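You operate a simulated robot arm through the tools that you are given. There is no shell and no other tool. Be economical: measure what you need, move in short steps, check, and stop when the job is done.

Carry out the task below with a simulated two-armed robot. There is one attempt and no reset: what you move stays moved.

JOB
Stack the mould that says "oval" from the top of the packing bench on top of the mould marked "square". Open the packing bench left drawer, fetch the blue cloth pad and set it in the inside of the packing bench left drawer, then shut the drawer. Put the bottle that says "clear resin" from the door end of the mixing table on the green resin block there and the bottle that says "part b" on top of the blue coaster set. Take the lid off the white tin and lay it down on the door end of the mixing table. Put the purple ink bottle from the door end of the mixing table on the far end of the pouring table and the teal ink bottle on the bottom shelf under the mixing table. Do these in any order. Set down upright: bottle, ink bottle.

The check looks at the end state, three seconds after you hand in, the way a careful person would. Anything else that was tipped, shoved, dropped, spilled or broken makes it a failure. A push-on lid holds only when it is set on centred and level and pressed home; a screw cap is set on level and turned clockwise until tight. Flat cloth is picked up by pressing the open fingertips on it (5 to 10 N) and closing them slowly along it; thin cloth reads only 2 to 8 mm in the jaws.

ROBOT AND FRAMES
Two 7-joint arms with two-finger parallel grippers on one trunk, on a base that drives. Base frame: it is fixed to the floor where the robot stands at the start and does not move with it; the origin is under the middle of the robot, x ahead of it, y to its left, z up. Units: mm, rad, N and s.
The left shoulder is at the start at [70, 156, 1005], the right one opposite. Places, roughly: blue cloth pad (6x9x5 cm) [500, -200, 800]; blue coaster set [-2500, 4500, 1000]; bottle [-2750, 4500, 1000]; bottom shelf under the mixing table [-2800, 4400, 100]; far end of the pouring table (33x17 cm) [-5060, 2840, 900]; ink bottle [-2750, 4250, 1000]; inside of the packing bench left drawer [600, 900, 700]; mould [500, 250, 750]; packing bench left drawer [600, 900, 700]; resin block (15x7x3 cm) [-2800, 4600, 900]; white tin [-2500, 4500, 1000]. Payload 3.91 kg a hand.
The tool frame of a hand sits at the grasp point between the pads (the TCP): z along the fingers, y along the line on which they close. The tips reach 30 mm beyond it. The gripper opens to 110 mm. The fingers are 20 mm wide and 10 mm thick; the gripper's body (48 by 112 mm) begins 55 mm behind the TCP.
Orientation is that of the tool frame in the base frame, as a unit quaternion [x, y, z, w]. With the fingers straight down and closing along the base's y, the tool's x points along the base's -x, its y along +y and its z along -z.

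CONTROLS
- The arms move only by the tool apply_moves. It takes "left_targets", "right_targets" or both (then of equal length, played together; a hand with none holds still); each is a list of rows, each a list of 6 numbers: the shift along the tool's x, y, z in m, then the turn, a rotation vector about the tool's x, y, z in rad. In form: [[x, y, z, ax, ay, az], ...]. A call has 1 to 20 rows; each row is the pose to reach, as a shift and turn from the pose commanded when the call began, along the tool's axes at that moment. "left_fingers" and "right_fingers" are, for a hand that has rows, the gripper command, from -1 (fully open) to 1 (shut), values between in proportion, set as the call begins (left out, the last holds). Each row takes 0.2 s and may step no farther than 50 mm and 0.15 rad from the row before; otherwise, or with a gripper value out of range, the whole call is refused. A pose out of reach is approached as far as the arm can. The call stops where the force on the tool passes 40 N (or 10 N more than at its start, if that is more) or the arm is blocked; 0.2 s more then pass. Each finger travels about 108 mm/s and halts on what it meets, pressing with about 29 N; the grip force reading is that of the motor and also rises with nothing between the fingers. The clock runs only during rows and for 0.2 s after the last one: add rows that repeat a pose to give the fingers time. The reply holds the time, the measured pose of the TCP, the force on the tool along the base axes, the opening and the grip force, in the units named above and with some noise, with the torque about the TCP (base axes, N m) and any sound that the robot's microphone picked up, and new pictures: "views" is both (left out), scene, wrist or none (wrist: the cameras of the hands that moved).
- Cameras (640 x 400 px; columns grow to the right, rows downward): "scene" is now at [134.8, 37.6, 1246]; the picture's right is [0.41, -0.91, 0.00], its down [-0.41, -0.19, -0.89] and it looks along [0.81, 0.37, -0.45] (base axes); focal length 214 px, centre (320, 200). "left" rides on the left gripper at [72, -17, -103] in its tool frame; the picture's right is [0.23, 0.97, 0.00], its down [-0.76, 0.18, -0.62] and it looks along [-0.61, 0.14, 0.78] (tool axes); focal length 222 px, centre (320, 200). "right" rides on the right gripper at [72, 17, -103] in its tool frame; the picture's right is [-0.23, 0.97, 0.00], its down [-0.76, -0.18, -0.62] and it looks along [-0.61, -0.14, 0.78] (tool axes); focal length 222 px, centre (320, 200). There is no depth. A picture from a camera that has moved, and an enlarged one, comes with that camera's place and axes in the base frame and with its lens.
- move_column(by): slides the trunk up (or, below 0, down) by that many mm; the arms and the scene camera ride with it, the base frame stays. It gives what a move gives, with no picture.
- drive_base(legs): drives the robot by 1 to 6 legs, each [ahead, left, turn to the left] in mm, mm and rad, along the robot's own axes; the way and the turn of a leg run together, so that a leg with both is an arc; at most 1500 mm and 3.142 rad a leg. The arms and the cameras ride along, it lands a little off, and it stops where it bumps. It gives what a move gives, and a new picture of the scene camera.
- pan_tilt(pan, tilt): turns the head with the scene camera to pan (to the left, within 1.501 rad either way) and tilt (down, from -0.506 to 1.204), counted from straight ahead of the robot. It gives what a move gives, and a new picture of the scene camera.
- close_up(camera, box): a new picture of the part [left, top, right, bottom] of that camera's present view, enlarged. No time passes.
- hand_in(): hands the job in; it is judged then, once.

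Work in short steps. Places have to be worked out from the pictures, the camera data and where the tool is seen: move nearer, look again, correct. Check each grasp and each placing, and mend what went wrong. You have 217 turns and 260 pictures in all, those below and enlarged ones among them. Open the grippers and draw the arms clear of the work before you hand the job in, unless the task says otherwise; then end with one line.

The tools are called as name(argument=value, ...) on one line, values as JSON. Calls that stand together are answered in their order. apply_moves: Moves the arms, as the interface text tells. Its arguments: {"type":"object","properties":{"left_targets":{"type":"array"},"left_fingers":{"type":"number"},"right_targets":{"type":"array"},"right_fingers":{"type":"number"},"views":{"type":"string","enum":["both","scene","wrist","none"]}},"required":[]} The other tools are called the same way: move_column (by) slides the trunk up or down; drive_base (legs) drives the base; pan_tilt (pan, tilt) turns the head that bears the scene camera; close_up (camera, box) takes an enlarged picture of a part of a camera's view; hand_in () hands the job in.

At the start:

```text
clock: 0.0
left_eef_pos: [445.7, 589.3, 1126.0]
left_ee_rot: [0.0, 1.0, 0.0, 0.0]
left_force: [-0.2, 0.3, -0.5]
left_torque: [0.01, 0.01, -0.03]
left_finger_gap: 109.7
left_finger_force: 0.2
right_eef_pos: [640.5, 5.4, 1113.4]
right_ee_rot: [0.0, 1.0, 0.0, 0.001]
right_force: [-0.2, 0.0, 0.0]
right_torque: [-0.01, 0.03, -0.03]
right_finger_gap: 109.9
right_finger_force: 0.1
trunk travel left (down, up): [-450.0, 490.0]
robot x, y, heading: [-0.8, 4.5, 0.004]
head pan, tilt: [0.428, 0.469]
```

scene: 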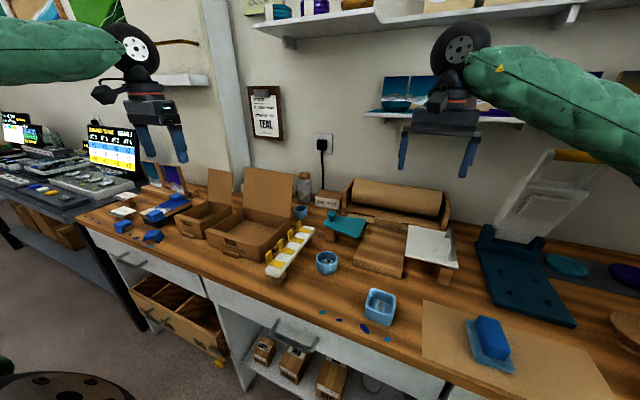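
right: 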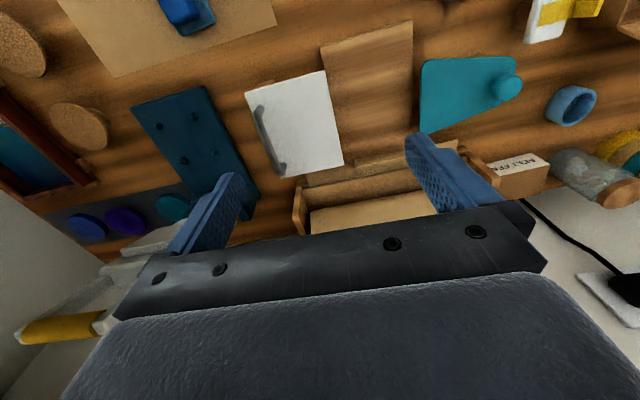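
left: 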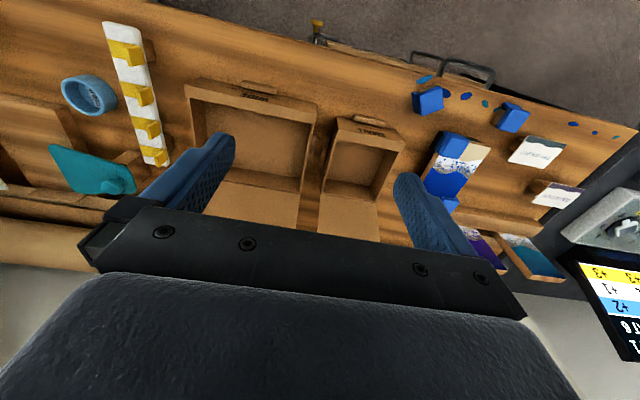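

The scene shows two blue moulds near the front edge of the bench, the blue pad at the right, and the drawers. I enlarge these to read the labels.

close_up(camera="scene", box=[260, 200, 440, 340])

close_up(camera="scene", box=[70, 180, 310, 390])

pan_tilt(pan=-0.3, tilt=0.7)

```text
2.86 times, centred on (350, 270) of scene
camera zoom: at [134.8, 37.6, 1246.0], right [0.41, -0.91, 0.0], down [-0.41, -0.19, -0.89], along [0.81, 0.37, -0.45], focal length 613 px, centre (234, 0)
```

zoom: 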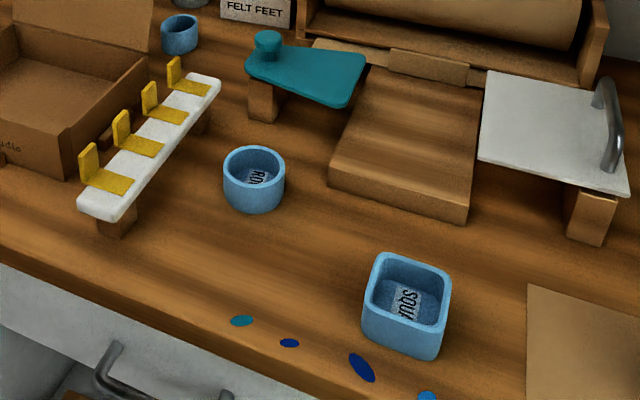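

```text
1.90 times, centred on (190, 285) of scene
camera zoom: at [134.8, 37.6, 1246.0], right [0.41, -0.91, 0.0], down [-0.41, -0.19, -0.89], along [0.81, 0.37, -0.45], focal length 408 px, centre (568, 38)
```

zoom: 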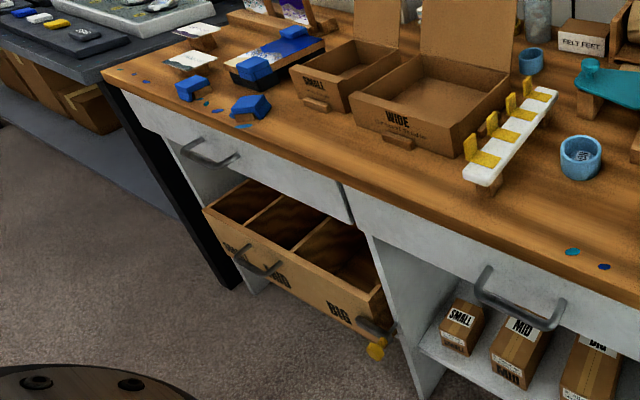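

```text
clock: 1.1
left_eef_pos: [446.1, 588.4, 1125.4]
left_ee_rot: [0.0, 1.0, 0.0, 0.0]
left_force: [0.1, 0.5, 0.2]
left_torque: [0.0, 0.0, 0.04]
left_finger_gap: 110.2
left_finger_force: 0.1
right_eef_pos: [640.9, 2.8, 1113.9]
right_ee_rot: [0.0, 1.0, 0.0, 0.0]
right_force: [0.7, -0.1, -0.5]
right_torque: [-0.02, 0.0, 0.02]
right_finger_gap: 109.8
right_finger_force: 0.0
trunk travel left (down, up): [-450.0, 490.0]
robot x, y, heading: [2.6, -0.2, 0.003]
head pan, tilt: [-0.3, 0.7]
camera scene: at [132.6, -25.4, 1225.5], right [-0.29, -0.96, 0.0], down [-0.62, 0.19, -0.76], along [0.73, -0.23, -0.64], focal length 214 px, centre (320, 200)
```

scene: 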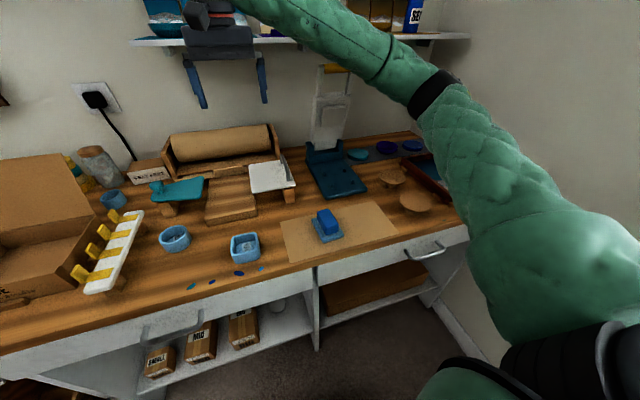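

The far cup by "FELT FEET" is probably the oval mould; I check it in the right wrist view.

close_up(camera="right", box=[500, 50, 640, 150])

close_up(camera="left", box=[40, 50, 200, 150])

close_up(camera="scene", box=[130, 180, 450, 300])

```text
4.00 times, centred on (570, 100) of right
camera zoom: at [569.7, 22.5, 1217.9], right [0.23, 0.97, 0.0], down [0.76, -0.18, 0.62], along [0.61, -0.14, -0.78], focal length 888 px, centre (-680, 600)
```

zoom: 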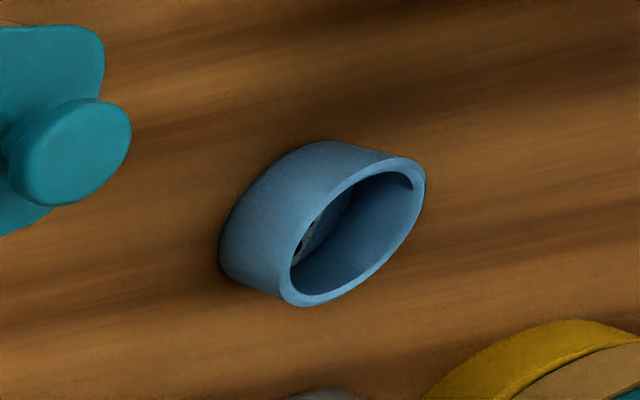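

```text
4.00 times, centred on (120, 100) of left
camera zoom: at [372.6, 572.2, 1228.5], right [-0.23, 0.97, 0.0], down [0.76, 0.18, 0.62], along [0.61, 0.14, -0.78], focal length 888 px, centre (1120, 600)
```

zoom: 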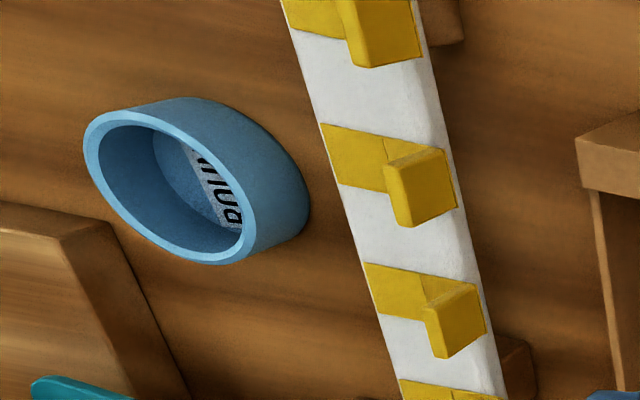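

```text
2.00 times, centred on (290, 240) of scene
camera zoom: at [132.6, -25.4, 1225.5], right [-0.29, -0.96, 0.0], down [-0.62, 0.19, -0.76], along [0.73, -0.23, -0.64], focal length 429 px, centre (380, 120)
```

zoom: 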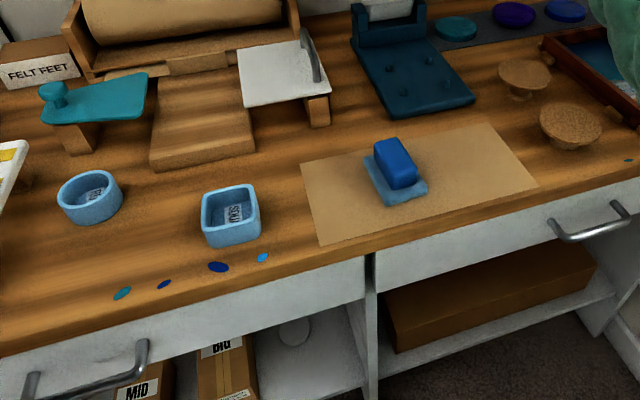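

The round and square moulds are read; the third (far) one looks oval, at about [771, 411, 825]. I bring the left hand over it to read it and see its orientation.

apply_moves(left_targets=[[-0.036, -0.025, 0.007, 0, 0, 0], [-0.072, -0.05, 0.014, 0, 0, 0], [-0.108, -0.075, 0.021, 0, 0, 0], [-0.144, -0.1, 0.028, 0, 0, 0], [-0.18, -0.125, 0.035, 0, 0, 0], [-0.216, -0.15, 0.042, 0, 0, 0], [-0.252, -0.176, 0.05, 0, 0, 0]], views="wrist")

```text
clock: 2.7
left_eef_pos: [698.4, 411.7, 1074.1]
left_ee_rot: [0.0, 1.0, 0.0, -0.001]
left_force: [0.2, 0.6, 0.1]
left_torque: [0.06, 0.0, -0.02]
left_finger_gap: 110.1
left_finger_force: 0.0
right_eef_pos: [642.4, 5.2, 1113.1]
right_ee_rot: [0.0, 1.0, 0.0, -0.001]
right_force: [0.2, 0.4, -0.1]
right_torque: [-0.01, 0.05, -0.03]
right_finger_gap: 109.9
right_finger_force: 0.0
trunk travel left (down, up): [-450.0, 490.0]
robot x, y, heading: [-0.7, 0.3, 0.004]
head pan, tilt: [-0.3, 0.7]
camera left: at [626.9, 394.2, 1176.1], right [-0.23, 0.97, 0.0], down [0.76, 0.18, 0.62], along [0.61, 0.14, -0.78], focal length 222 px, centre (320, 200)
```

left: 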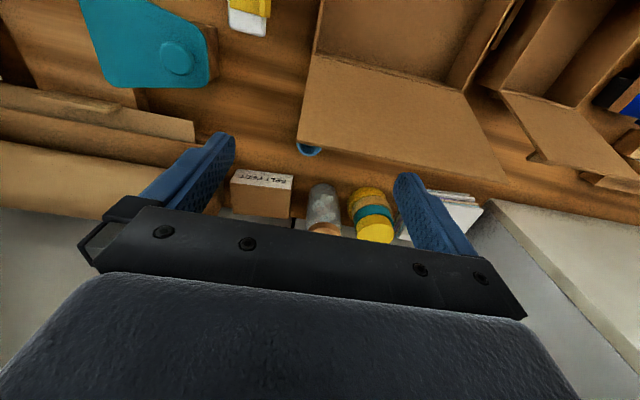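

The oval cup stands partly under the leaning lid flap of the wide box, centre about [785, 425], long axis along x. I will come at it tilted from the right (−y) side with the camera away from the flap: first turn the left hand 90°.

apply_moves(left_targets=[[-0.006, -0.012, 0.003, 0, 0, -0.143], [-0.012, -0.024, 0.006, 0, 0, -0.286], [-0.018, -0.036, 0.009, 0, 0, -0.428], [-0.024, -0.048, 0.012, 0, 0, -0.571], [-0.03, -0.06, 0.015, 0, 0, -0.714], [-0.036, -0.072, 0.018, 0, 0, -0.857], [-0.042, -0.084, 0.021, 0, 0, -1.0], [-0.048, -0.096, 0.024, 0, 0, -1.142], [-0.054, -0.108, 0.027, 0, 0, -1.285], [-0.06, -0.12, 0.03, 0, 0, -1.428], [-0.066, -0.13, 0.034, 0, 0, -1.571]], views="wrist")

apply_moves(left_targets=[[0, 0, 0, 0, -0.15, 0], [0, 0, 0, 0, -0.3, 0], [0, 0, 0, 0, -0.45, 0], [0, 0, 0, 0, -0.61, 0]], views="none")

```text
clock: 5.1
left_eef_pos: [763.2, 282.7, 1041.4]
left_ee_rot: [0.709, -0.706, 0.0, 0.001]
left_force: [0.2, -0.5, 0.9]
left_torque: [-0.02, -0.02, 0.0]
left_finger_gap: 110.0
left_finger_force: 0.0
right_eef_pos: [641.9, 4.6, 1114.8]
right_ee_rot: [0.0, 1.0, 0.0, 0.0]
right_force: [0.1, -0.5, 0.1]
right_torque: [-0.01, 0.01, 0.02]
right_finger_gap: 109.9
right_finger_force: 0.1
trunk travel left (down, up): [-450.0, 490.0]
robot x, y, heading: [-0.6, -0.4, 0.003]
head pan, tilt: [-0.3, 0.7]
camera left: at [780.4, 210.5, 1143.9], right [-0.97, -0.23, 0.0], down [-0.18, 0.76, 0.62], along [-0.14, 0.61, -0.78], focal length 222 px, centre (320, 200)
```

left: 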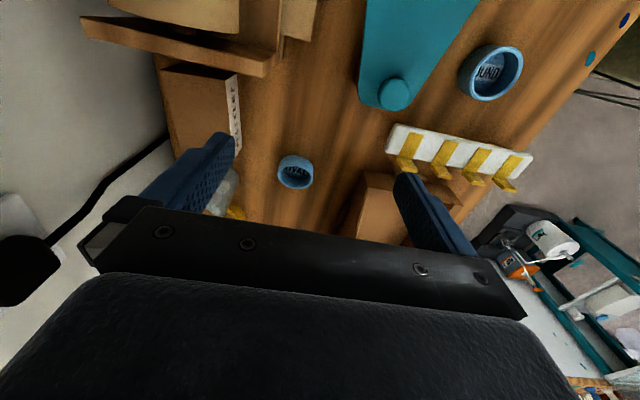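

```text
refused: row 4 steps farther than a row can; nothing moved
```

"OVAL" seems readable inside; cup centre ≈ [778, 417]. I confirm with a close-up and tilt the hand.

close_up(camera="left", box=[245, 130, 345, 210])

apply_moves(left_targets=[[0, 0, 0, 0, -0.122, 0], [0, 0, 0, 0, -0.244, 0], [0, 0, 0, 0, -0.366, 0], [0, 0, 0, 0, -0.488, 0], [0, 0, 0, 0, -0.61, 0], [0, 0, 0, 0, -0.61, 0]], views="wrist")

```text
5.00 times, centred on (295, 170) of left
camera zoom: at [780.4, 210.5, 1143.9], right [-0.97, -0.23, 0.0], down [-0.18, 0.76, 0.62], along [-0.14, 0.61, -0.78], focal length 1111 px, centre (445, 350)
```

zoom: 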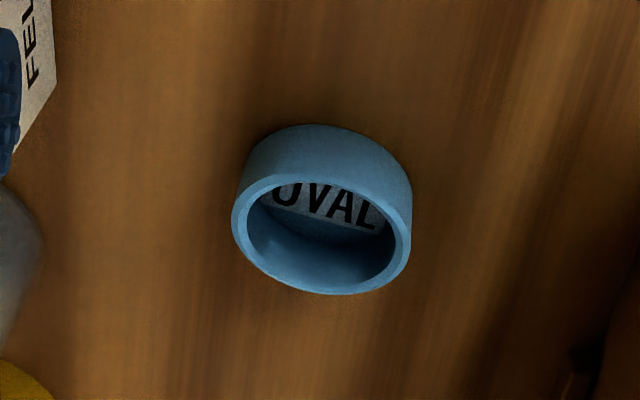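

```text
clock: 6.5
left_eef_pos: [762.7, 282.1, 1042.3]
left_ee_rot: [-0.674, 0.675, 0.212, 0.214]
left_force: [0.1, -0.1, -0.2]
left_torque: [0.0, 0.01, 0.0]
left_finger_gap: 110.0
left_finger_force: 0.1
right_eef_pos: [639.7, 5.0, 1113.9]
right_ee_rot: [0.0, 1.0, 0.0, 0.0]
right_force: [-1.0, 0.7, 0.9]
right_torque: [0.01, -0.03, 0.0]
right_finger_gap: 110.4
right_finger_force: 0.0
trunk travel left (down, up): [-450.0, 490.0]
robot x, y, heading: [-0.7, 0.3, -0.0]
head pan, tilt: [-0.3, 0.7]
camera left: at [779.6, 164.5, 1084.6], right [-0.97, -0.19, -0.13], down [-0.18, 0.27, 0.95], along [-0.14, 0.95, -0.29], focal length 222 px, centre (320, 200)
```

left: 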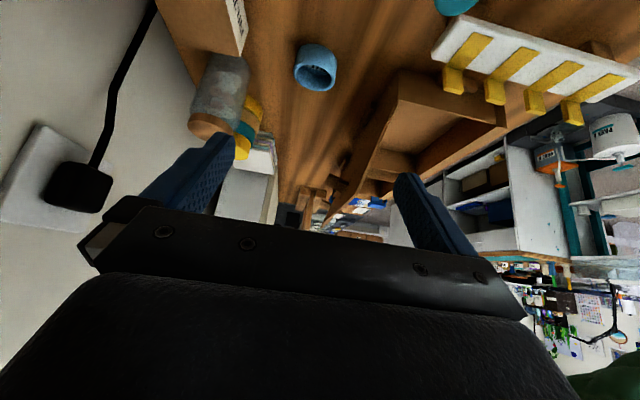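

It reads OVAL. Estimated rim centre ≈ [777, 418, 832]; I move along to 100 mm short of the grasp and look again.

apply_moves(left_targets=[[0.004, -0.0035, 0.04, 0, 0, 0], [0.008, -0.007, 0.08, 0, 0, 0], [0.012, -0.0105, 0.12, 0, 0, 0], [0.0157, -0.014, 0.16, 0, 0, 0]], views="wrist")

pan_tilt(pan=0.5, tilt=0.5)

```text
clock: 7.5
left_eef_pos: [777.2, 364.1, 900.2]
left_ee_rot: [-0.674, 0.675, 0.212, 0.212]
left_force: [-0.2, 0.8, 0.5]
left_torque: [-0.04, -0.01, -0.04]
left_finger_gap: 109.9
left_finger_force: 0.1
right_eef_pos: [640.9, 5.8, 1113.0]
right_ee_rot: [0.0, 1.0, 0.0, -0.001]
right_force: [0.1, -0.1, 0.2]
right_torque: [-0.01, 0.03, -0.02]
right_finger_gap: 109.7
right_finger_force: 0.0
trunk travel left (down, up): [-450.0, 490.0]
robot x, y, heading: [-0.3, 0.5, -0.002]
head pan, tilt: [-0.3, 0.7]
camera left: at [793.8, 244.8, 943.8], right [-0.97, -0.19, -0.13], down [-0.18, 0.27, 0.95], along [-0.14, 0.95, -0.29], focal length 222 px, centre (320, 200)
```

left: 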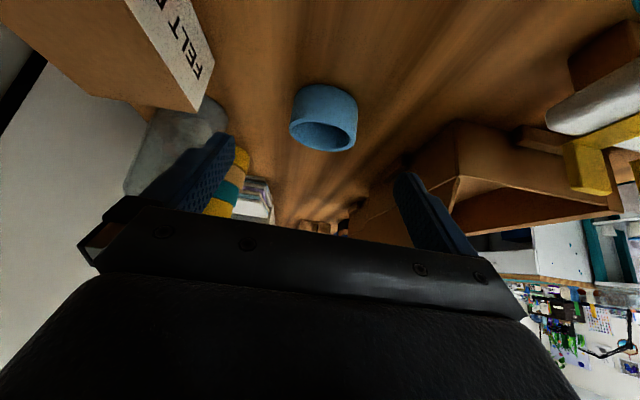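

```text
clock: 8.6
left_eef_pos: [775.4, 363.1, 902.3]
left_ee_rot: [0.675, -0.675, -0.212, -0.212]
left_force: [0.3, -0.3, -0.1]
left_torque: [0.02, 0.0, 0.05]
left_finger_gap: 109.8
left_finger_force: 0.0
right_eef_pos: [640.6, 4.5, 1113.4]
right_ee_rot: [0.0, 1.0, 0.0, 0.0]
right_force: [-0.4, -0.1, -0.4]
right_torque: [0.0, 0.01, 0.01]
right_finger_gap: 110.0
right_finger_force: 0.1
trunk travel left (down, up): [-450.0, 490.0]
robot x, y, heading: [2.9, -1.6, 0.002]
head pan, tilt: [0.499, 0.499]
camera scene: at [131.6, 43.0, 1243.2], right [0.48, -0.88, 0.0], down [-0.42, -0.23, -0.88], along [0.77, 0.42, -0.48], focal length 214 px, centre (320, 200)
```

scene: 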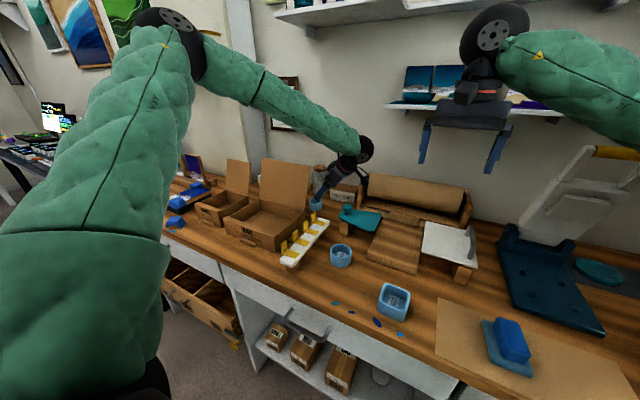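

Cup: centre ≈ [774, 420], rim z ≈ 830, about 31 mm high, bench ≈ 800. I advance so the tips stop ~6 mm over the bench straddling the cup, then look.

apply_moves(left_targets=[[0.0003, 0.001, 0.03, 0, 0, 0], [0.0006, 0.002, 0.06, 0, 0, 0], [0.0007, 0.002, 0.077, 0, 0, 0]], views="wrist")

```text
clock: 9.4
left_eef_pos: [775.8, 404.6, 837.5]
left_ee_rot: [0.675, -0.674, -0.213, -0.212]
left_force: [0.1, 0.2, -0.2]
left_torque: [-0.01, 0.02, 0.01]
left_finger_gap: 110.0
left_finger_force: 0.1
right_eef_pos: [640.9, 3.6, 1113.8]
right_ee_rot: [0.0, 1.0, 0.0, -0.001]
right_force: [-0.1, -0.2, -1.1]
right_torque: [0.02, 0.0, -0.02]
right_finger_gap: 109.8
right_finger_force: 0.0
trunk travel left (down, up): [-450.0, 490.0]
robot x, y, heading: [-0.8, -0.4, -0.001]
head pan, tilt: [0.499, 0.499]
camera left: at [792.0, 286.8, 880.8], right [-0.97, -0.19, -0.13], down [-0.18, 0.27, 0.95], along [-0.14, 0.95, -0.29], focal length 222 px, centre (320, 200)
```

left: 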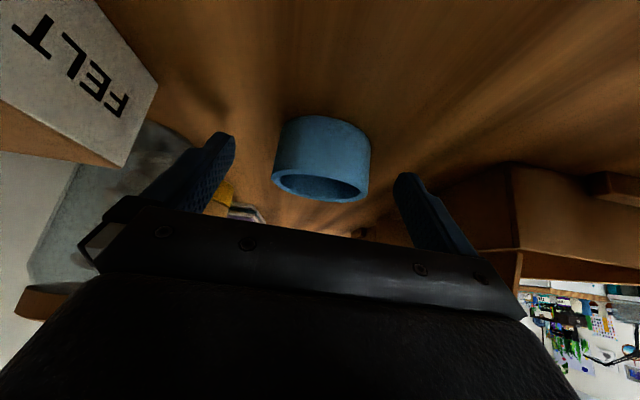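

Cup is centred between the fingers. Close on it.

apply_moves(left_targets=[[0, 0.002, 0, 0, 0, 0], [0, 0.002, 0, 0, 0, 0], [0, 0.002, 0, 0, 0, 0], [0, 0.002, 0, 0, 0, 0], [0, 0.002, 0, 0, 0, 0]], left_fingers=1, views="wrist")

```text
clock: 10.6
left_eef_pos: [772.4, 403.8, 838.0]
left_ee_rot: [0.674, -0.674, -0.212, -0.213]
left_force: [1.3, 1.0, 3.8]
left_torque: [0.05, -0.09, -0.01]
left_finger_gap: 57.3
left_finger_force: 28.9
right_eef_pos: [640.9, 5.1, 1113.5]
right_ee_rot: [0.0, 1.0, 0.0, 0.001]
right_force: [-0.1, -0.1, 0.2]
right_torque: [0.01, -0.02, -0.01]
right_finger_gap: 109.9
right_finger_force: 0.1
trunk travel left (down, up): [-450.0, 490.0]
robot x, y, heading: [0.4, -0.4, -0.003]
head pan, tilt: [0.499, 0.499]
camera left: at [789.7, 286.4, 881.2], right [-0.97, -0.19, -0.13], down [-0.18, 0.27, 0.95], along [-0.14, 0.95, -0.29], focal length 222 px, centre (320, 200)
```

left: 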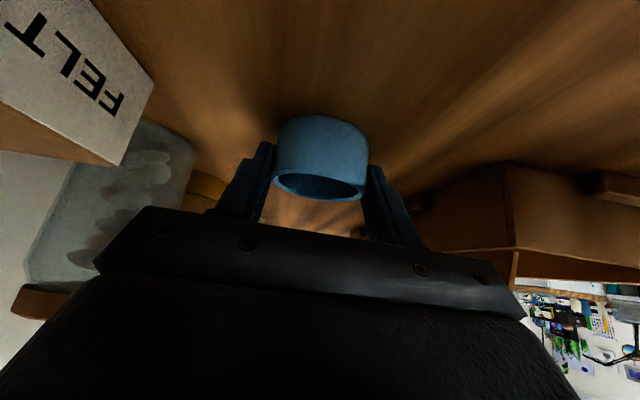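

Held (57 mm). Lift 30 mm straight up, then retreat along the tool axis.

apply_moves(left_targets=[[-0.009, 0.002, -0.012, 0, 0, 0], [-0.017, 0.002, -0.025, 0, 0, 0], [-0.012, 0.002, -0.06, 0, 0, 0], [-0.008, 0.002, -0.1, 0, 0, 0], [0, 0.002, -0.145, 0, 0, 0], [0, 0.002, -0.19, 0, 0, 0]], views="wrist")

```text
clock: 12.0
left_eef_pos: [772.2, 296.6, 994.4]
left_ee_rot: [0.674, -0.674, -0.213, -0.213]
left_force: [-0.5, -0.3, 0.7]
left_torque: [-0.01, 0.0, 0.01]
left_finger_gap: 57.2
left_finger_force: 28.9
right_eef_pos: [640.7, 4.9, 1113.6]
right_ee_rot: [0.0, 1.0, -0.001, 0.0]
right_force: [-0.7, -0.2, -0.2]
right_torque: [-0.04, 0.02, -0.01]
right_finger_gap: 110.0
right_finger_force: 0.0
trunk travel left (down, up): [-450.0, 490.0]
robot x, y, heading: [0.2, 1.6, 0.001]
head pan, tilt: [0.499, 0.499]
camera left: at [788.4, 177.8, 1037.0], right [-0.97, -0.19, -0.13], down [-0.18, 0.27, 0.95], along [-0.14, 0.95, -0.29], focal length 222 px, centre (320, 200)
```

left: 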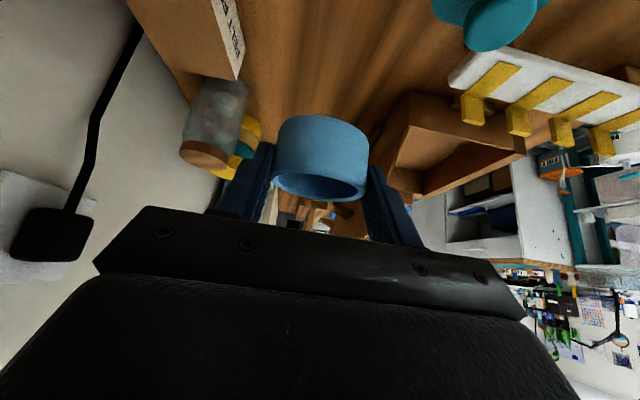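

Now level the hand again while moving the right hand aside, then measure the square mould.

apply_moves(left_targets=[[0, 0, 0, 0, 0.105, 0], [0, 0, 0, 0, 0.21, 0], [0, 0, 0, 0, 0.315, 0], [0, 0, 0, 0, 0.42, 0], [0, 0, 0, 0, 0.52, 0], [0, 0, 0, 0, 0.611, 0]], right_targets=[[0, -0.045, 0, 0, 0, 0], [0, -0.09, 0, 0, 0, 0], [0, -0.135, 0, 0, 0, 0], [0, -0.18, 0, 0, 0, 0], [0, -0.225, 0, 0, 0, 0], [0, -0.27, 0, 0, 0, 0]], views="none")

pan_tilt(pan=0.05, tilt=0.85)

close_up(camera="scene", box=[240, 110, 480, 260])

```text
clock: 13.4
left_eef_pos: [771.0, 295.1, 995.4]
left_ee_rot: [0.708, -0.706, 0.001, 0.0]
left_force: [0.1, -0.8, -0.3]
left_torque: [-0.03, 0.02, -0.02]
left_finger_gap: 56.9
left_finger_force: 29.0
right_eef_pos: [639.5, -264.6, 1112.6]
right_ee_rot: [-0.001, 1.0, 0.0, -0.001]
right_force: [-0.1, -0.5, 0.0]
right_torque: [-0.01, 0.0, -0.02]
right_finger_gap: 110.2
right_finger_force: 0.0
trunk travel left (down, up): [-450.0, 490.0]
robot x, y, heading: [2.3, 4.5, 0.004]
head pan, tilt: [0.499, 0.499]
```

```text
clock: 14.3
left_eef_pos: [771.7, 296.5, 993.1]
left_ee_rot: [-0.707, 0.707, 0.0, 0.0]
left_force: [-0.6, -0.2, -0.6]
left_torque: [0.0, -0.03, 0.01]
left_finger_gap: 57.1
left_finger_force: 29.3
right_eef_pos: [640.2, -264.6, 1113.2]
right_ee_rot: [0.0, 1.0, 0.0, 0.0]
right_force: [-0.2, -0.3, 0.4]
right_torque: [0.0, 0.0, -0.02]
right_finger_gap: 109.9
right_finger_force: 0.2
trunk travel left (down, up): [-450.0, 490.0]
robot x, y, heading: [0.6, -1.0, -0.002]
head pan, tilt: [0.051, 0.85]
camera scene: at [129.6, 3.4, 1213.3], right [0.05, -1.0, 0.0], down [-0.75, -0.04, -0.66], along [0.66, 0.03, -0.75], focal length 214 px, centre (320, 200)
```

scene: 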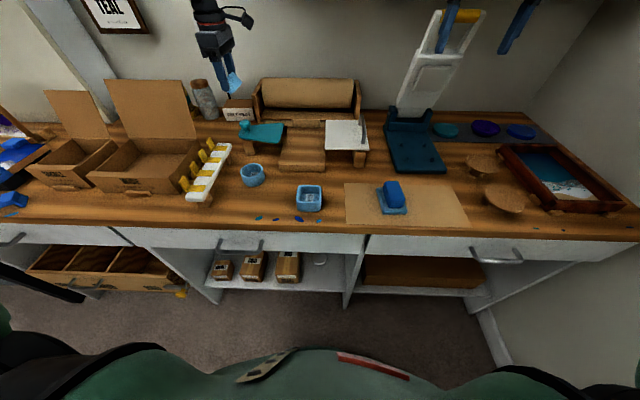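

```text
2.67 times, centred on (360, 185) of scene
camera zoom: at [129.6, 3.4, 1213.3], right [0.05, -1.0, 0.0], down [-0.75, -0.04, -0.66], along [0.66, 0.03, -0.75], focal length 572 px, centre (213, 240)
```

zoom: 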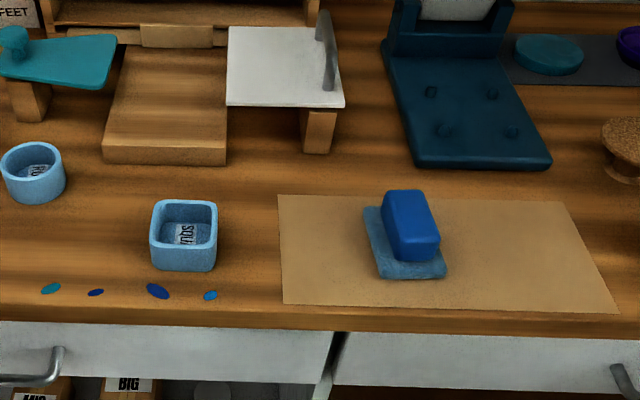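

The square mould's rim centre is ≈ [478, 45, 837], about 56 mm across; oval 57 mm long will bridge it. The cup is level only with the tool tilted, so I tilt back and drive back 150 / right 250 so the left arm can place it in the same posture.

apply_moves(left_targets=[[0, 0, 0, 0, -0.105, 0], [0, 0, 0, 0, -0.21, 0], [0, 0, 0, 0, -0.315, 0], [0, 0, 0, 0, -0.42, 0], [0, 0, 0, 0, -0.52, 0], [0, 0, 0, 0, -0.611, 0]], views="none")

drive_base(legs=[[-150, -250, 0]])

```text
clock: 15.7
left_eef_pos: [771.9, 295.6, 993.4]
left_ee_rot: [-0.674, 0.675, 0.212, 0.213]
left_force: [-1.6, 0.2, 0.1]
left_torque: [0.03, -0.01, -0.02]
left_finger_gap: 56.6
left_finger_force: 29.1
right_eef_pos: [642.1, -264.9, 1113.6]
right_ee_rot: [-0.001, 1.0, 0.0, -0.001]
right_force: [0.9, 0.7, -0.5]
right_torque: [0.0, -0.02, -0.01]
right_finger_gap: 110.0
right_finger_force: 0.1
trunk travel left (down, up): [-450.0, 490.0]
robot x, y, heading: [2.5, 3.4, -0.002]
head pan, tilt: [0.051, 0.85]
```

```text
clock: 17.0
left_eef_pos: [709.5, 221.5, 994.6]
left_ee_rot: [0.679, -0.672, -0.211, -0.209]
left_force: [-0.4, 0.0, -0.7]
left_torque: [0.0, -0.06, -0.02]
left_finger_gap: 56.7
left_finger_force: 28.3
right_eef_pos: [586.3, -329.4, 1110.9]
right_ee_rot: [-0.012, 1.0, -0.005, -0.005]
right_force: [-0.1, -0.3, -0.6]
right_torque: [0.0, 0.0, 0.03]
right_finger_gap: 110.1
right_finger_force: 0.1
trunk travel left (down, up): [-450.0, 490.0]
robot x, y, heading: [-58.6, -86.5, 0.006]
head pan, tilt: [0.051, 0.85]
stopped in leg 1: the robot was blocked; the commanded pose is now the measured one
camera scene: at [70.6, -74.0, 1214.4], right [0.06, -1.0, 0.01], down [-0.75, -0.05, -0.66], along [0.66, 0.03, -0.75], focal length 214 px, centre (320, 200)
```

scene: 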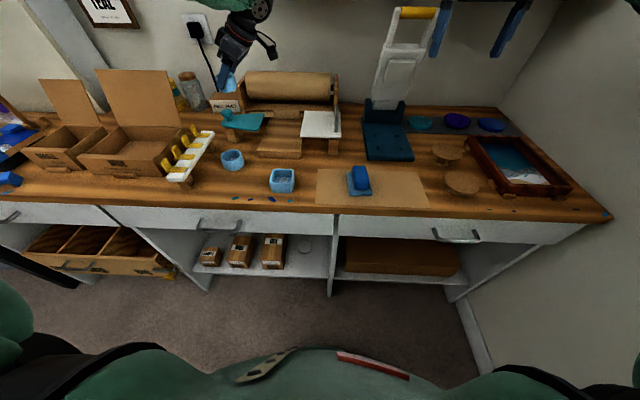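

The drive was blocked at [-59, -87]. I look right and left to see what blocks.

pan_tilt(pan=-1.45, tilt=0.5)

pan_tilt(pan=1.45, tilt=0.3)

```text
clock: 18.6
left_eef_pos: [712.7, 223.7, 990.7]
left_ee_rot: [0.677, -0.673, -0.21, -0.209]
left_force: [0.3, 0.3, -0.1]
left_torque: [-0.01, -0.06, 0.01]
left_finger_gap: 57.2
left_finger_force: 29.2
right_eef_pos: [588.0, -330.7, 1110.6]
right_ee_rot: [-0.01, 1.0, -0.007, -0.007]
right_force: [0.0, 0.0, 0.3]
right_torque: [0.03, -0.03, 0.05]
right_finger_gap: 110.1
right_finger_force: 0.1
trunk travel left (down, up): [-450.0, 490.0]
robot x, y, heading: [-55.7, -85.1, 0.015]
head pan, tilt: [-1.45, 0.499]
camera scene: at [6.8, -167.0, 1244.0], right [-0.99, -0.13, 0.0], down [-0.06, 0.47, -0.88], along [0.11, -0.87, -0.47], focal length 214 px, centre (320, 200)
```

scene: 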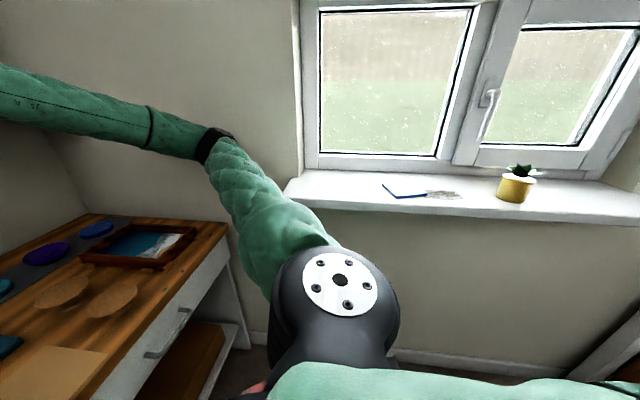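

```text
clock: 21.1
left_eef_pos: [712.6, 222.4, 991.3]
left_ee_rot: [0.678, -0.673, -0.21, -0.208]
left_force: [-0.1, 0.0, -0.9]
left_torque: [-0.05, 0.0, 0.01]
left_finger_gap: 57.2
left_finger_force: 28.8
right_eef_pos: [588.9, -331.5, 1109.5]
right_ee_rot: [-0.01, 1.0, -0.006, -0.006]
right_force: [0.1, 0.1, -0.3]
right_torque: [-0.02, 0.03, 0.02]
right_finger_gap: 110.1
right_finger_force: 0.1
trunk travel left (down, up): [-450.0, 490.0]
robot x, y, heading: [-53.9, -82.6, 0.005]
head pan, tilt: [1.45, 0.3]
camera scene: at [5.9, 16.2, 1260.8], right [0.99, -0.11, 0.0], down [-0.03, -0.3, -0.95], along [0.11, 0.95, -0.3], focal length 214 px, centre (320, 200)
```

scene: 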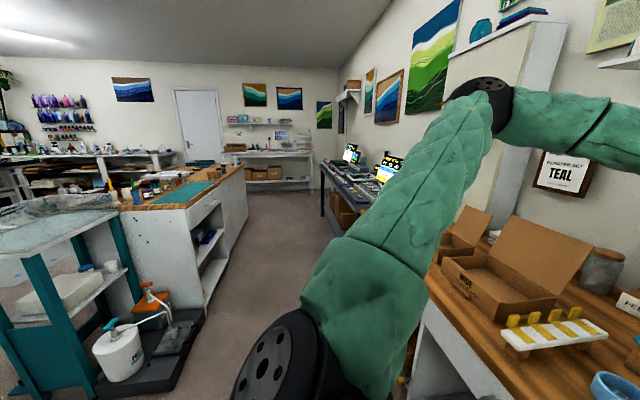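

The right elbow was near the window wall. Instead I'll turn the left tool about the vertical so it points forward-down (natural posture; the oval stays level), then back off straight.

apply_moves(left_targets=[[0, 0, 0, 0.082, 0, 0.117], [0, 0, 0, 0.164, 0, 0.234], [0, 0, 0, 0.246, 0, 0.351], [0, 0, 0, 0.328, 0, 0.468], [0, 0, 0, 0.41, 0, 0.585], [0, 0, 0, 0.492, 0, 0.701], [0, 0, 0, 0.574, 0, 0.818], [0, 0, 0, 0.656, 0, 0.935], [0, 0, 0, 0.738, 0, 1.052], [0, 0, 0, 0.82, 0, 1.169], [0, 0, 0, 0.902, 0, 1.286], [0, 0, 0, 0.902, 0, 1.286]], right_targets=[[0, 0.02, 0, 0, 0, 0], [0, 0.04, 0, 0, 0, 0], [0, 0.06, 0, 0, 0, 0], [0, 0.08, 0, 0, 0, 0], [0, 0.1, 0, 0, 0, 0], [0, 0.12, 0, 0, 0, 0], [0, 0.12, 0, 0, 0, 0], [0, 0.12, 0, 0, 0, 0], [0, 0.12, 0, 0, 0, 0], [0, 0.12, 0, 0, 0, 0], [0, 0.12, 0, 0, 0, 0], [0, 0.12, 0, 0, 0, 0]], views="none")

drive_base(legs=[[-130, 0, 0]])

pan_tilt(pan=0.15, tilt=0.75)

```text
clock: 23.7
left_eef_pos: [713.5, 213.4, 994.0]
left_ee_rot: [-0.002, 0.953, -0.001, 0.302]
left_force: [-0.4, -0.5, 1.4]
left_torque: [-0.01, 0.01, 0.02]
left_finger_gap: 56.8
left_finger_force: 28.7
right_eef_pos: [585.5, -220.4, 1106.8]
right_ee_rot: [-0.009, 1.0, 0.0, -0.006]
right_force: [1.0, 0.0, -0.2]
right_torque: [0.01, 0.01, 0.03]
right_finger_gap: 110.1
right_finger_force: 0.0
trunk travel left (down, up): [-450.0, 490.0]
robot x, y, heading: [-57.8, -88.5, 0.005]
head pan, tilt: [1.45, 0.3]
```

```text
clock: 25.0
left_eef_pos: [580.4, 213.0, 994.7]
left_ee_rot: [-0.004, 0.953, 0.001, 0.302]
left_force: [-0.4, 0.5, -0.5]
left_torque: [0.02, -0.01, -0.01]
left_finger_gap: 56.8
left_finger_force: 29.1
right_eef_pos: [452.5, -220.9, 1108.6]
right_ee_rot: [-0.011, 1.0, -0.001, -0.005]
right_force: [-0.1, -0.1, 0.3]
right_torque: [0.01, -0.06, -0.03]
right_finger_gap: 110.2
right_finger_force: 0.1
trunk travel left (down, up): [-450.0, 490.0]
robot x, y, heading: [-186.5, -86.7, 0.007]
head pan, tilt: [1.45, 0.3]
camera scene: at [-127.8, 5.1, 1261.8], right [0.99, -0.11, 0.0], down [-0.03, -0.29, -0.96], along [0.11, 0.95, -0.3], focal length 214 px, centre (320, 200)
```

scene: 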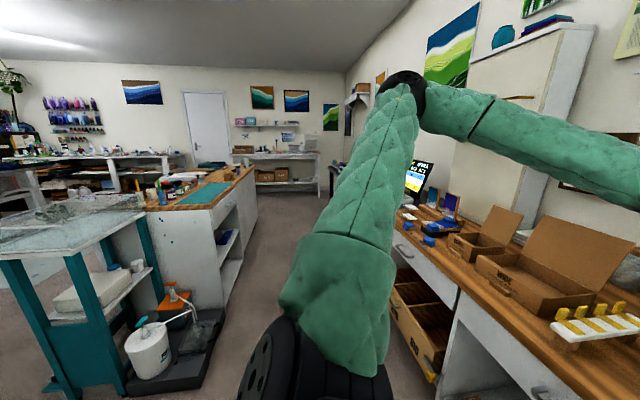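

```text
clock: 26.5
left_eef_pos: [580.7, 215.2, 994.5]
left_ee_rot: [-0.003, 0.953, 0.0, 0.302]
left_force: [-0.4, 0.1, -0.2]
left_torque: [0.0, -0.01, 0.0]
left_finger_gap: 56.8
left_finger_force: 29.0
right_eef_pos: [454.6, -220.8, 1106.9]
right_ee_rot: [-0.011, 1.0, -0.002, -0.006]
right_force: [-0.9, -0.1, 0.9]
right_torque: [0.0, 0.02, -0.01]
right_finger_gap: 109.8
right_finger_force: 0.1
trunk travel left (down, up): [-450.0, 490.0]
robot x, y, heading: [-185.2, -87.1, 0.004]
head pan, tilt: [0.15, 0.75]
camera scene: at [-54.6, -74.5, 1221.3], right [0.16, -0.99, 0.0], down [-0.67, -0.11, -0.73], along [0.72, 0.12, -0.68], focal length 214 px, centre (320, 200)
```

scene: 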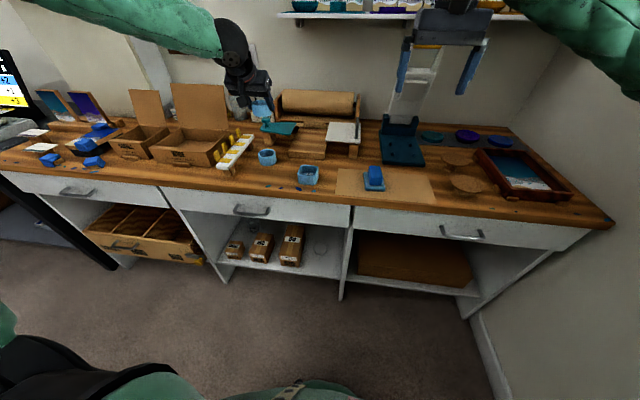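

Now bring the oval above the square: TCP to ≈ [465, 45, 930].

apply_moves(left_targets=[[0.026, -0.034, -0.003, 0, 0, 0], [0.052, -0.068, -0.006, 0, 0, 0], [0.078, -0.101, -0.008, 0, 0, 0], [0.105, -0.135, -0.011, 0, 0, 0], [0.131, -0.169, -0.014, 0, 0, 0], [0.131, -0.169, -0.014, 0, 0, 0]], views="both")

close_up(camera="scene", box=[240, 90, 400, 220])

```text
clock: 27.9
left_eef_pos: [466.5, 42.7, 931.9]
left_ee_rot: [-0.005, 0.953, 0.001, 0.302]
left_force: [-0.7, -0.5, -1.1]
left_torque: [0.01, -0.02, 0.0]
left_finger_gap: 56.7
left_finger_force: 29.3
right_eef_pos: [453.5, -219.6, 1107.1]
right_ee_rot: [-0.011, 1.0, -0.002, -0.005]
right_force: [-0.1, 0.1, -0.1]
right_torque: [-0.01, -0.06, 0.01]
right_finger_gap: 110.1
right_finger_force: 0.2
trunk travel left (down, up): [-450.0, 490.0]
robot x, y, heading: [-183.6, -88.7, 0.008]
head pan, tilt: [0.15, 0.75]
camera scene: at [-55.2, -74.5, 1221.4], right [0.16, -0.99, 0.0], down [-0.67, -0.11, -0.73], along [0.72, 0.11, -0.68], focal length 214 px, centre (320, 200)
camera left: at [347.7, 26.4, 974.0], right [-0.19, 0.97, -0.13], down [0.26, 0.18, 0.95], along [0.95, 0.15, -0.29], focal length 222 px, centre (320, 200)
```

scene: 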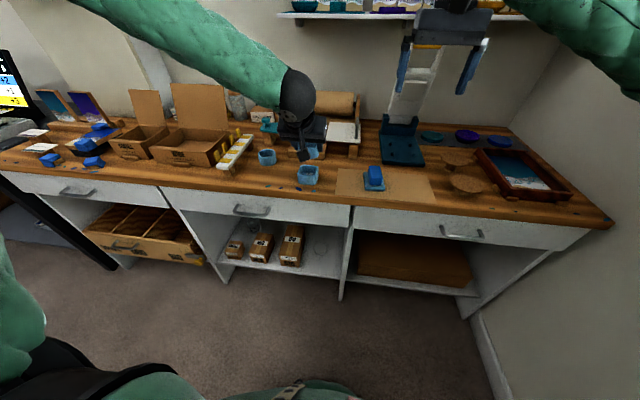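
left: 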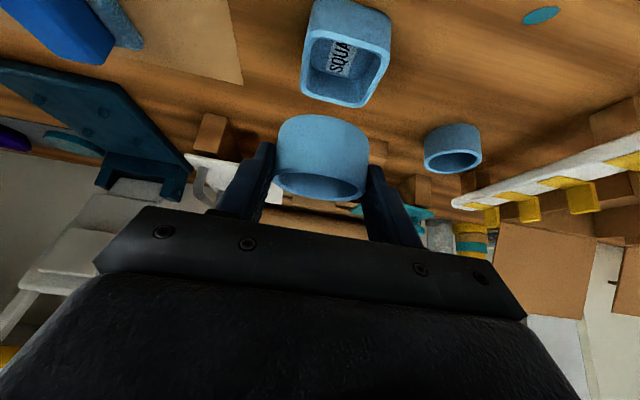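

```text
3.08 times, centred on (320, 155) of scene
camera zoom: at [-55.2, -74.5, 1221.4], right [0.16, -0.99, 0.0], down [-0.67, -0.11, -0.73], along [0.72, 0.11, -0.68], focal length 660 px, centre (320, 338)
```

zoom: 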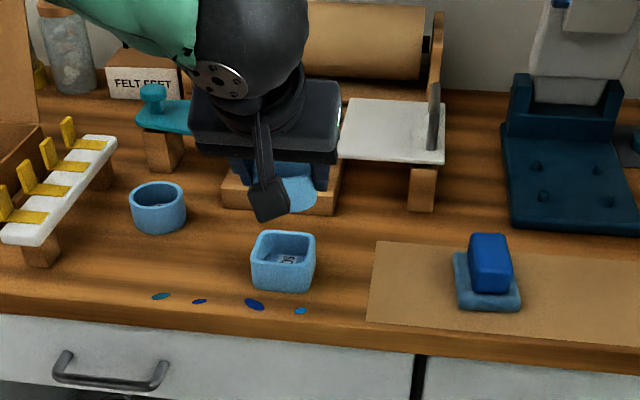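

Relative offset is small: shift ≈ (−2, +2.5) and lower 42 mm, then recheck.

apply_moves(left_targets=[[0.009, 0.001, 0.011, 0, 0, 0], [0.017, 0.002, 0.022, 0, 0, 0], [0.026, 0.0025, 0.033, 0, 0, 0], [0.026, 0.0025, 0.033, 0, 0, 0]], views="wrist")

close_up(camera="scene", box=[270, 130, 350, 200])

```text
clock: 28.9
left_eef_pos: [463.3, 47.0, 888.2]
left_ee_rot: [-0.003, 0.954, 0.001, 0.301]
left_force: [-0.4, -0.4, -0.3]
left_torque: [0.03, 0.01, 0.03]
left_finger_gap: 56.6
left_finger_force: 29.1
right_eef_pos: [454.9, -220.8, 1108.1]
right_ee_rot: [-0.01, 1.0, -0.001, -0.005]
right_force: [-0.3, 0.0, -0.5]
right_torque: [-0.02, -0.01, 0.03]
right_finger_gap: 109.9
right_finger_force: 0.1
trunk travel left (down, up): [-450.0, 490.0]
robot x, y, heading: [-187.0, -87.3, 0.011]
head pan, tilt: [0.15, 0.75]
camera left: at [345.5, 29.1, 931.6], right [-0.19, 0.97, -0.13], down [0.26, 0.18, 0.95], along [0.95, 0.15, -0.29], focal length 222 px, centre (320, 200)
```

left: 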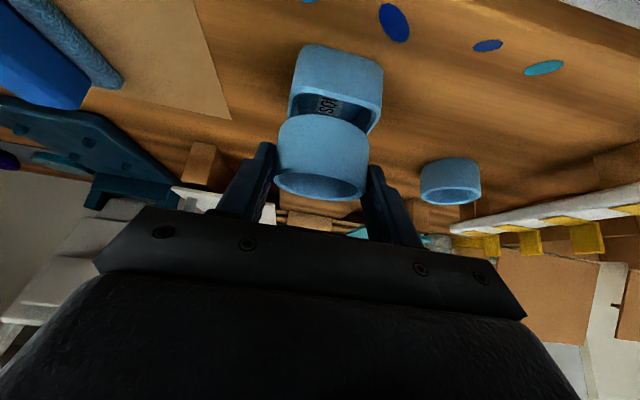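

```text
5.71 times, centred on (310, 165) of scene
camera zoom: at [-54.8, -74.8, 1221.3], right [0.16, -0.99, 0.0], down [-0.67, -0.11, -0.73], along [0.72, 0.12, -0.68], focal length 1226 px, centre (377, 400)
```

zoom: 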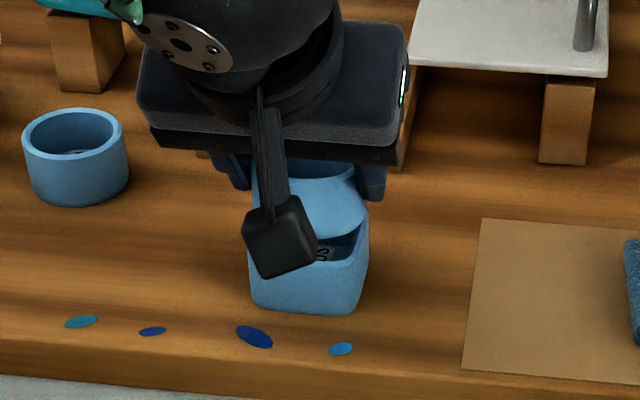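

Alignment looks within a few mm; nudge (+3, +2) and lower 10 mm, then in small steps until contact.

apply_moves(left_targets=[[-0.0025, 0.002, 0.0017, 0, 0, 0], [0.0005, 0.002, 0.006, 0, 0, 0], [0.0033, 0.002, 0.0099, 0, 0, 0], [0.0033, 0.002, 0.0099, 0, 0, 0]], views="wrist")

```text
clock: 29.9
left_eef_pos: [467.4, 47.8, 879.0]
left_ee_rot: [-0.004, 0.954, 0.001, 0.301]
left_force: [0.1, -0.4, -0.8]
left_torque: [0.0, 0.01, 0.01]
left_finger_gap: 56.4
left_finger_force: 28.9
right_eef_pos: [453.9, -221.8, 1107.1]
right_ee_rot: [-0.01, 1.0, -0.001, -0.006]
right_force: [0.4, 0.7, -0.3]
right_torque: [0.01, -0.03, 0.01]
right_finger_gap: 109.8
right_finger_force: 0.1
trunk travel left (down, up): [-450.0, 490.0]
robot x, y, heading: [-186.0, -90.9, 0.006]
head pan, tilt: [0.15, 0.75]
camera left: at [348.4, 31.2, 921.5], right [-0.19, 0.97, -0.13], down [0.26, 0.18, 0.95], along [0.95, 0.15, -0.29], focal length 222 px, centre (320, 200)
```

left: 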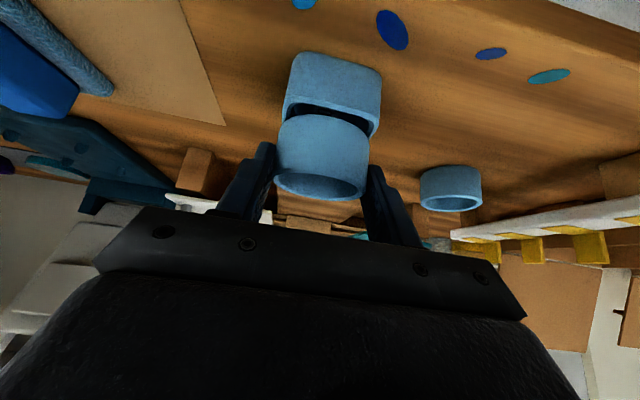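

Square is still ~4 mm to +y of the cup in the near view; shift +3.5 in y and lower 8 mm slowly.

apply_moves(left_targets=[[0, 0.0035, 0, 0, 0, 0], [0.0017, 0.0035, 0.0025, 0, 0, 0], [0.0035, 0.0035, 0.005, 0, 0, 0], [0.0046, 0.0035, 0.0066, 0, 0, 0], [0.0046, 0.0035, 0.0066, 0, 0, 0]], views="wrist")

close_up(camera="scene", box=[270, 130, 350, 200])

```text
clock: 31.1
left_eef_pos: [467.8, 51.6, 872.3]
left_ee_rot: [-0.004, 0.953, 0.0, 0.303]
left_force: [1.6, 3.8, 17.8]
left_torque: [0.31, -0.09, 0.02]
left_finger_gap: 56.5
left_finger_force: 29.0
right_eef_pos: [452.9, -220.2, 1107.7]
right_ee_rot: [-0.011, 1.0, -0.001, -0.006]
right_force: [-0.2, -0.3, 0.3]
right_torque: [0.02, -0.03, 0.0]
right_finger_gap: 110.0
right_finger_force: 0.1
trunk travel left (down, up): [-450.0, 490.0]
robot x, y, heading: [-189.0, -88.9, 0.014]
head pan, tilt: [0.15, 0.75]
camera left: at [348.6, 34.4, 914.9], right [-0.19, 0.97, -0.13], down [0.26, 0.18, 0.95], along [0.95, 0.15, -0.29], focal length 222 px, centre (320, 200)
```

left: 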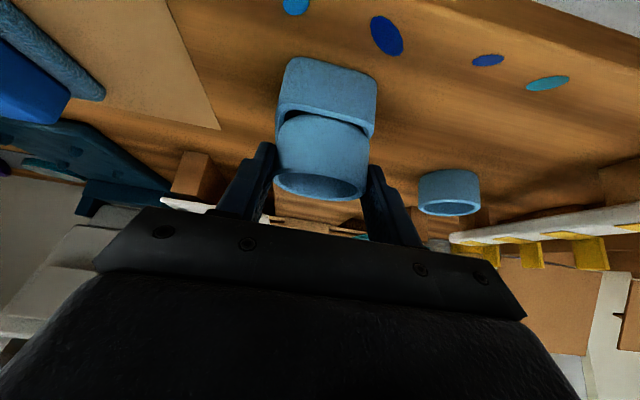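

```text
5.71 times, centred on (310, 165) of scene
camera zoom: at [-55.6, -74.6, 1221.6], right [0.16, -0.99, 0.0], down [-0.67, -0.11, -0.73], along [0.72, 0.12, -0.68], focal length 1226 px, centre (377, 400)
```

zoom: 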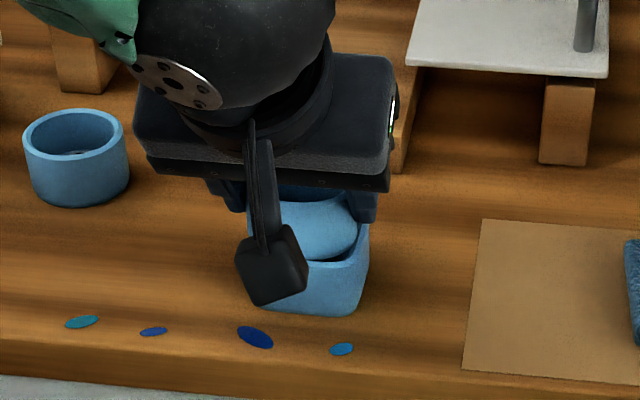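

Both views, properly worked, say I overshot: square centre y ≈ 45.5 while the cup is at 51.6. Raise 6 mm, shift −6 mm in y, lower again.

apply_moves(left_targets=[[-0.0035, 0, -0.005, 0, 0, 0], [-0.0035, -0.006, -0.005, 0, 0, 0], [-0.0015, -0.006, -0.002, 0, 0, 0], [0, -0.006, 0, 0, 0, 0], [0, -0.006, 0, 0, 0, 0]], views="wrist")

close_up(camera="scene", box=[270, 130, 350, 200])

```text
clock: 32.3
left_eef_pos: [467.5, 44.7, 872.4]
left_ee_rot: [-0.003, 0.953, 0.0, 0.303]
left_force: [4.4, 3.6, 19.7]
left_torque: [0.29, -0.24, 0.0]
left_finger_gap: 56.5
left_finger_force: 28.8
right_eef_pos: [453.6, -220.2, 1108.1]
right_ee_rot: [-0.011, 1.0, -0.001, -0.004]
right_force: [0.5, -0.4, 0.0]
right_torque: [0.03, 0.02, -0.02]
right_finger_gap: 109.9
right_finger_force: 0.0
trunk travel left (down, up): [-450.0, 490.0]
robot x, y, heading: [-189.3, -86.3, 0.002]
head pan, tilt: [0.15, 0.75]
camera left: at [348.6, 28.3, 914.8], right [-0.19, 0.97, -0.13], down [0.26, 0.18, 0.95], along [0.95, 0.15, -0.29], focal length 222 px, centre (320, 200)
```

left: 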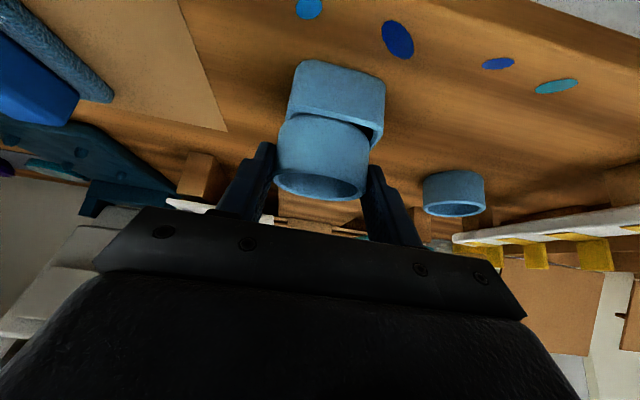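

```text
5.71 times, centred on (310, 165) of scene
camera zoom: at [-55.5, -74.6, 1221.6], right [0.16, -0.99, 0.0], down [-0.67, -0.11, -0.73], along [0.72, 0.12, -0.68], focal length 1226 px, centre (377, 400)
```

zoom: 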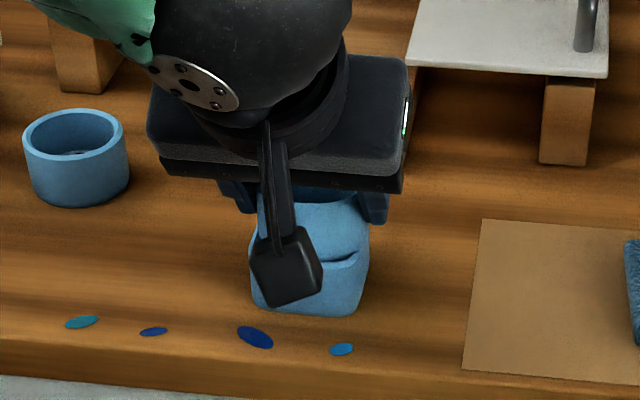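

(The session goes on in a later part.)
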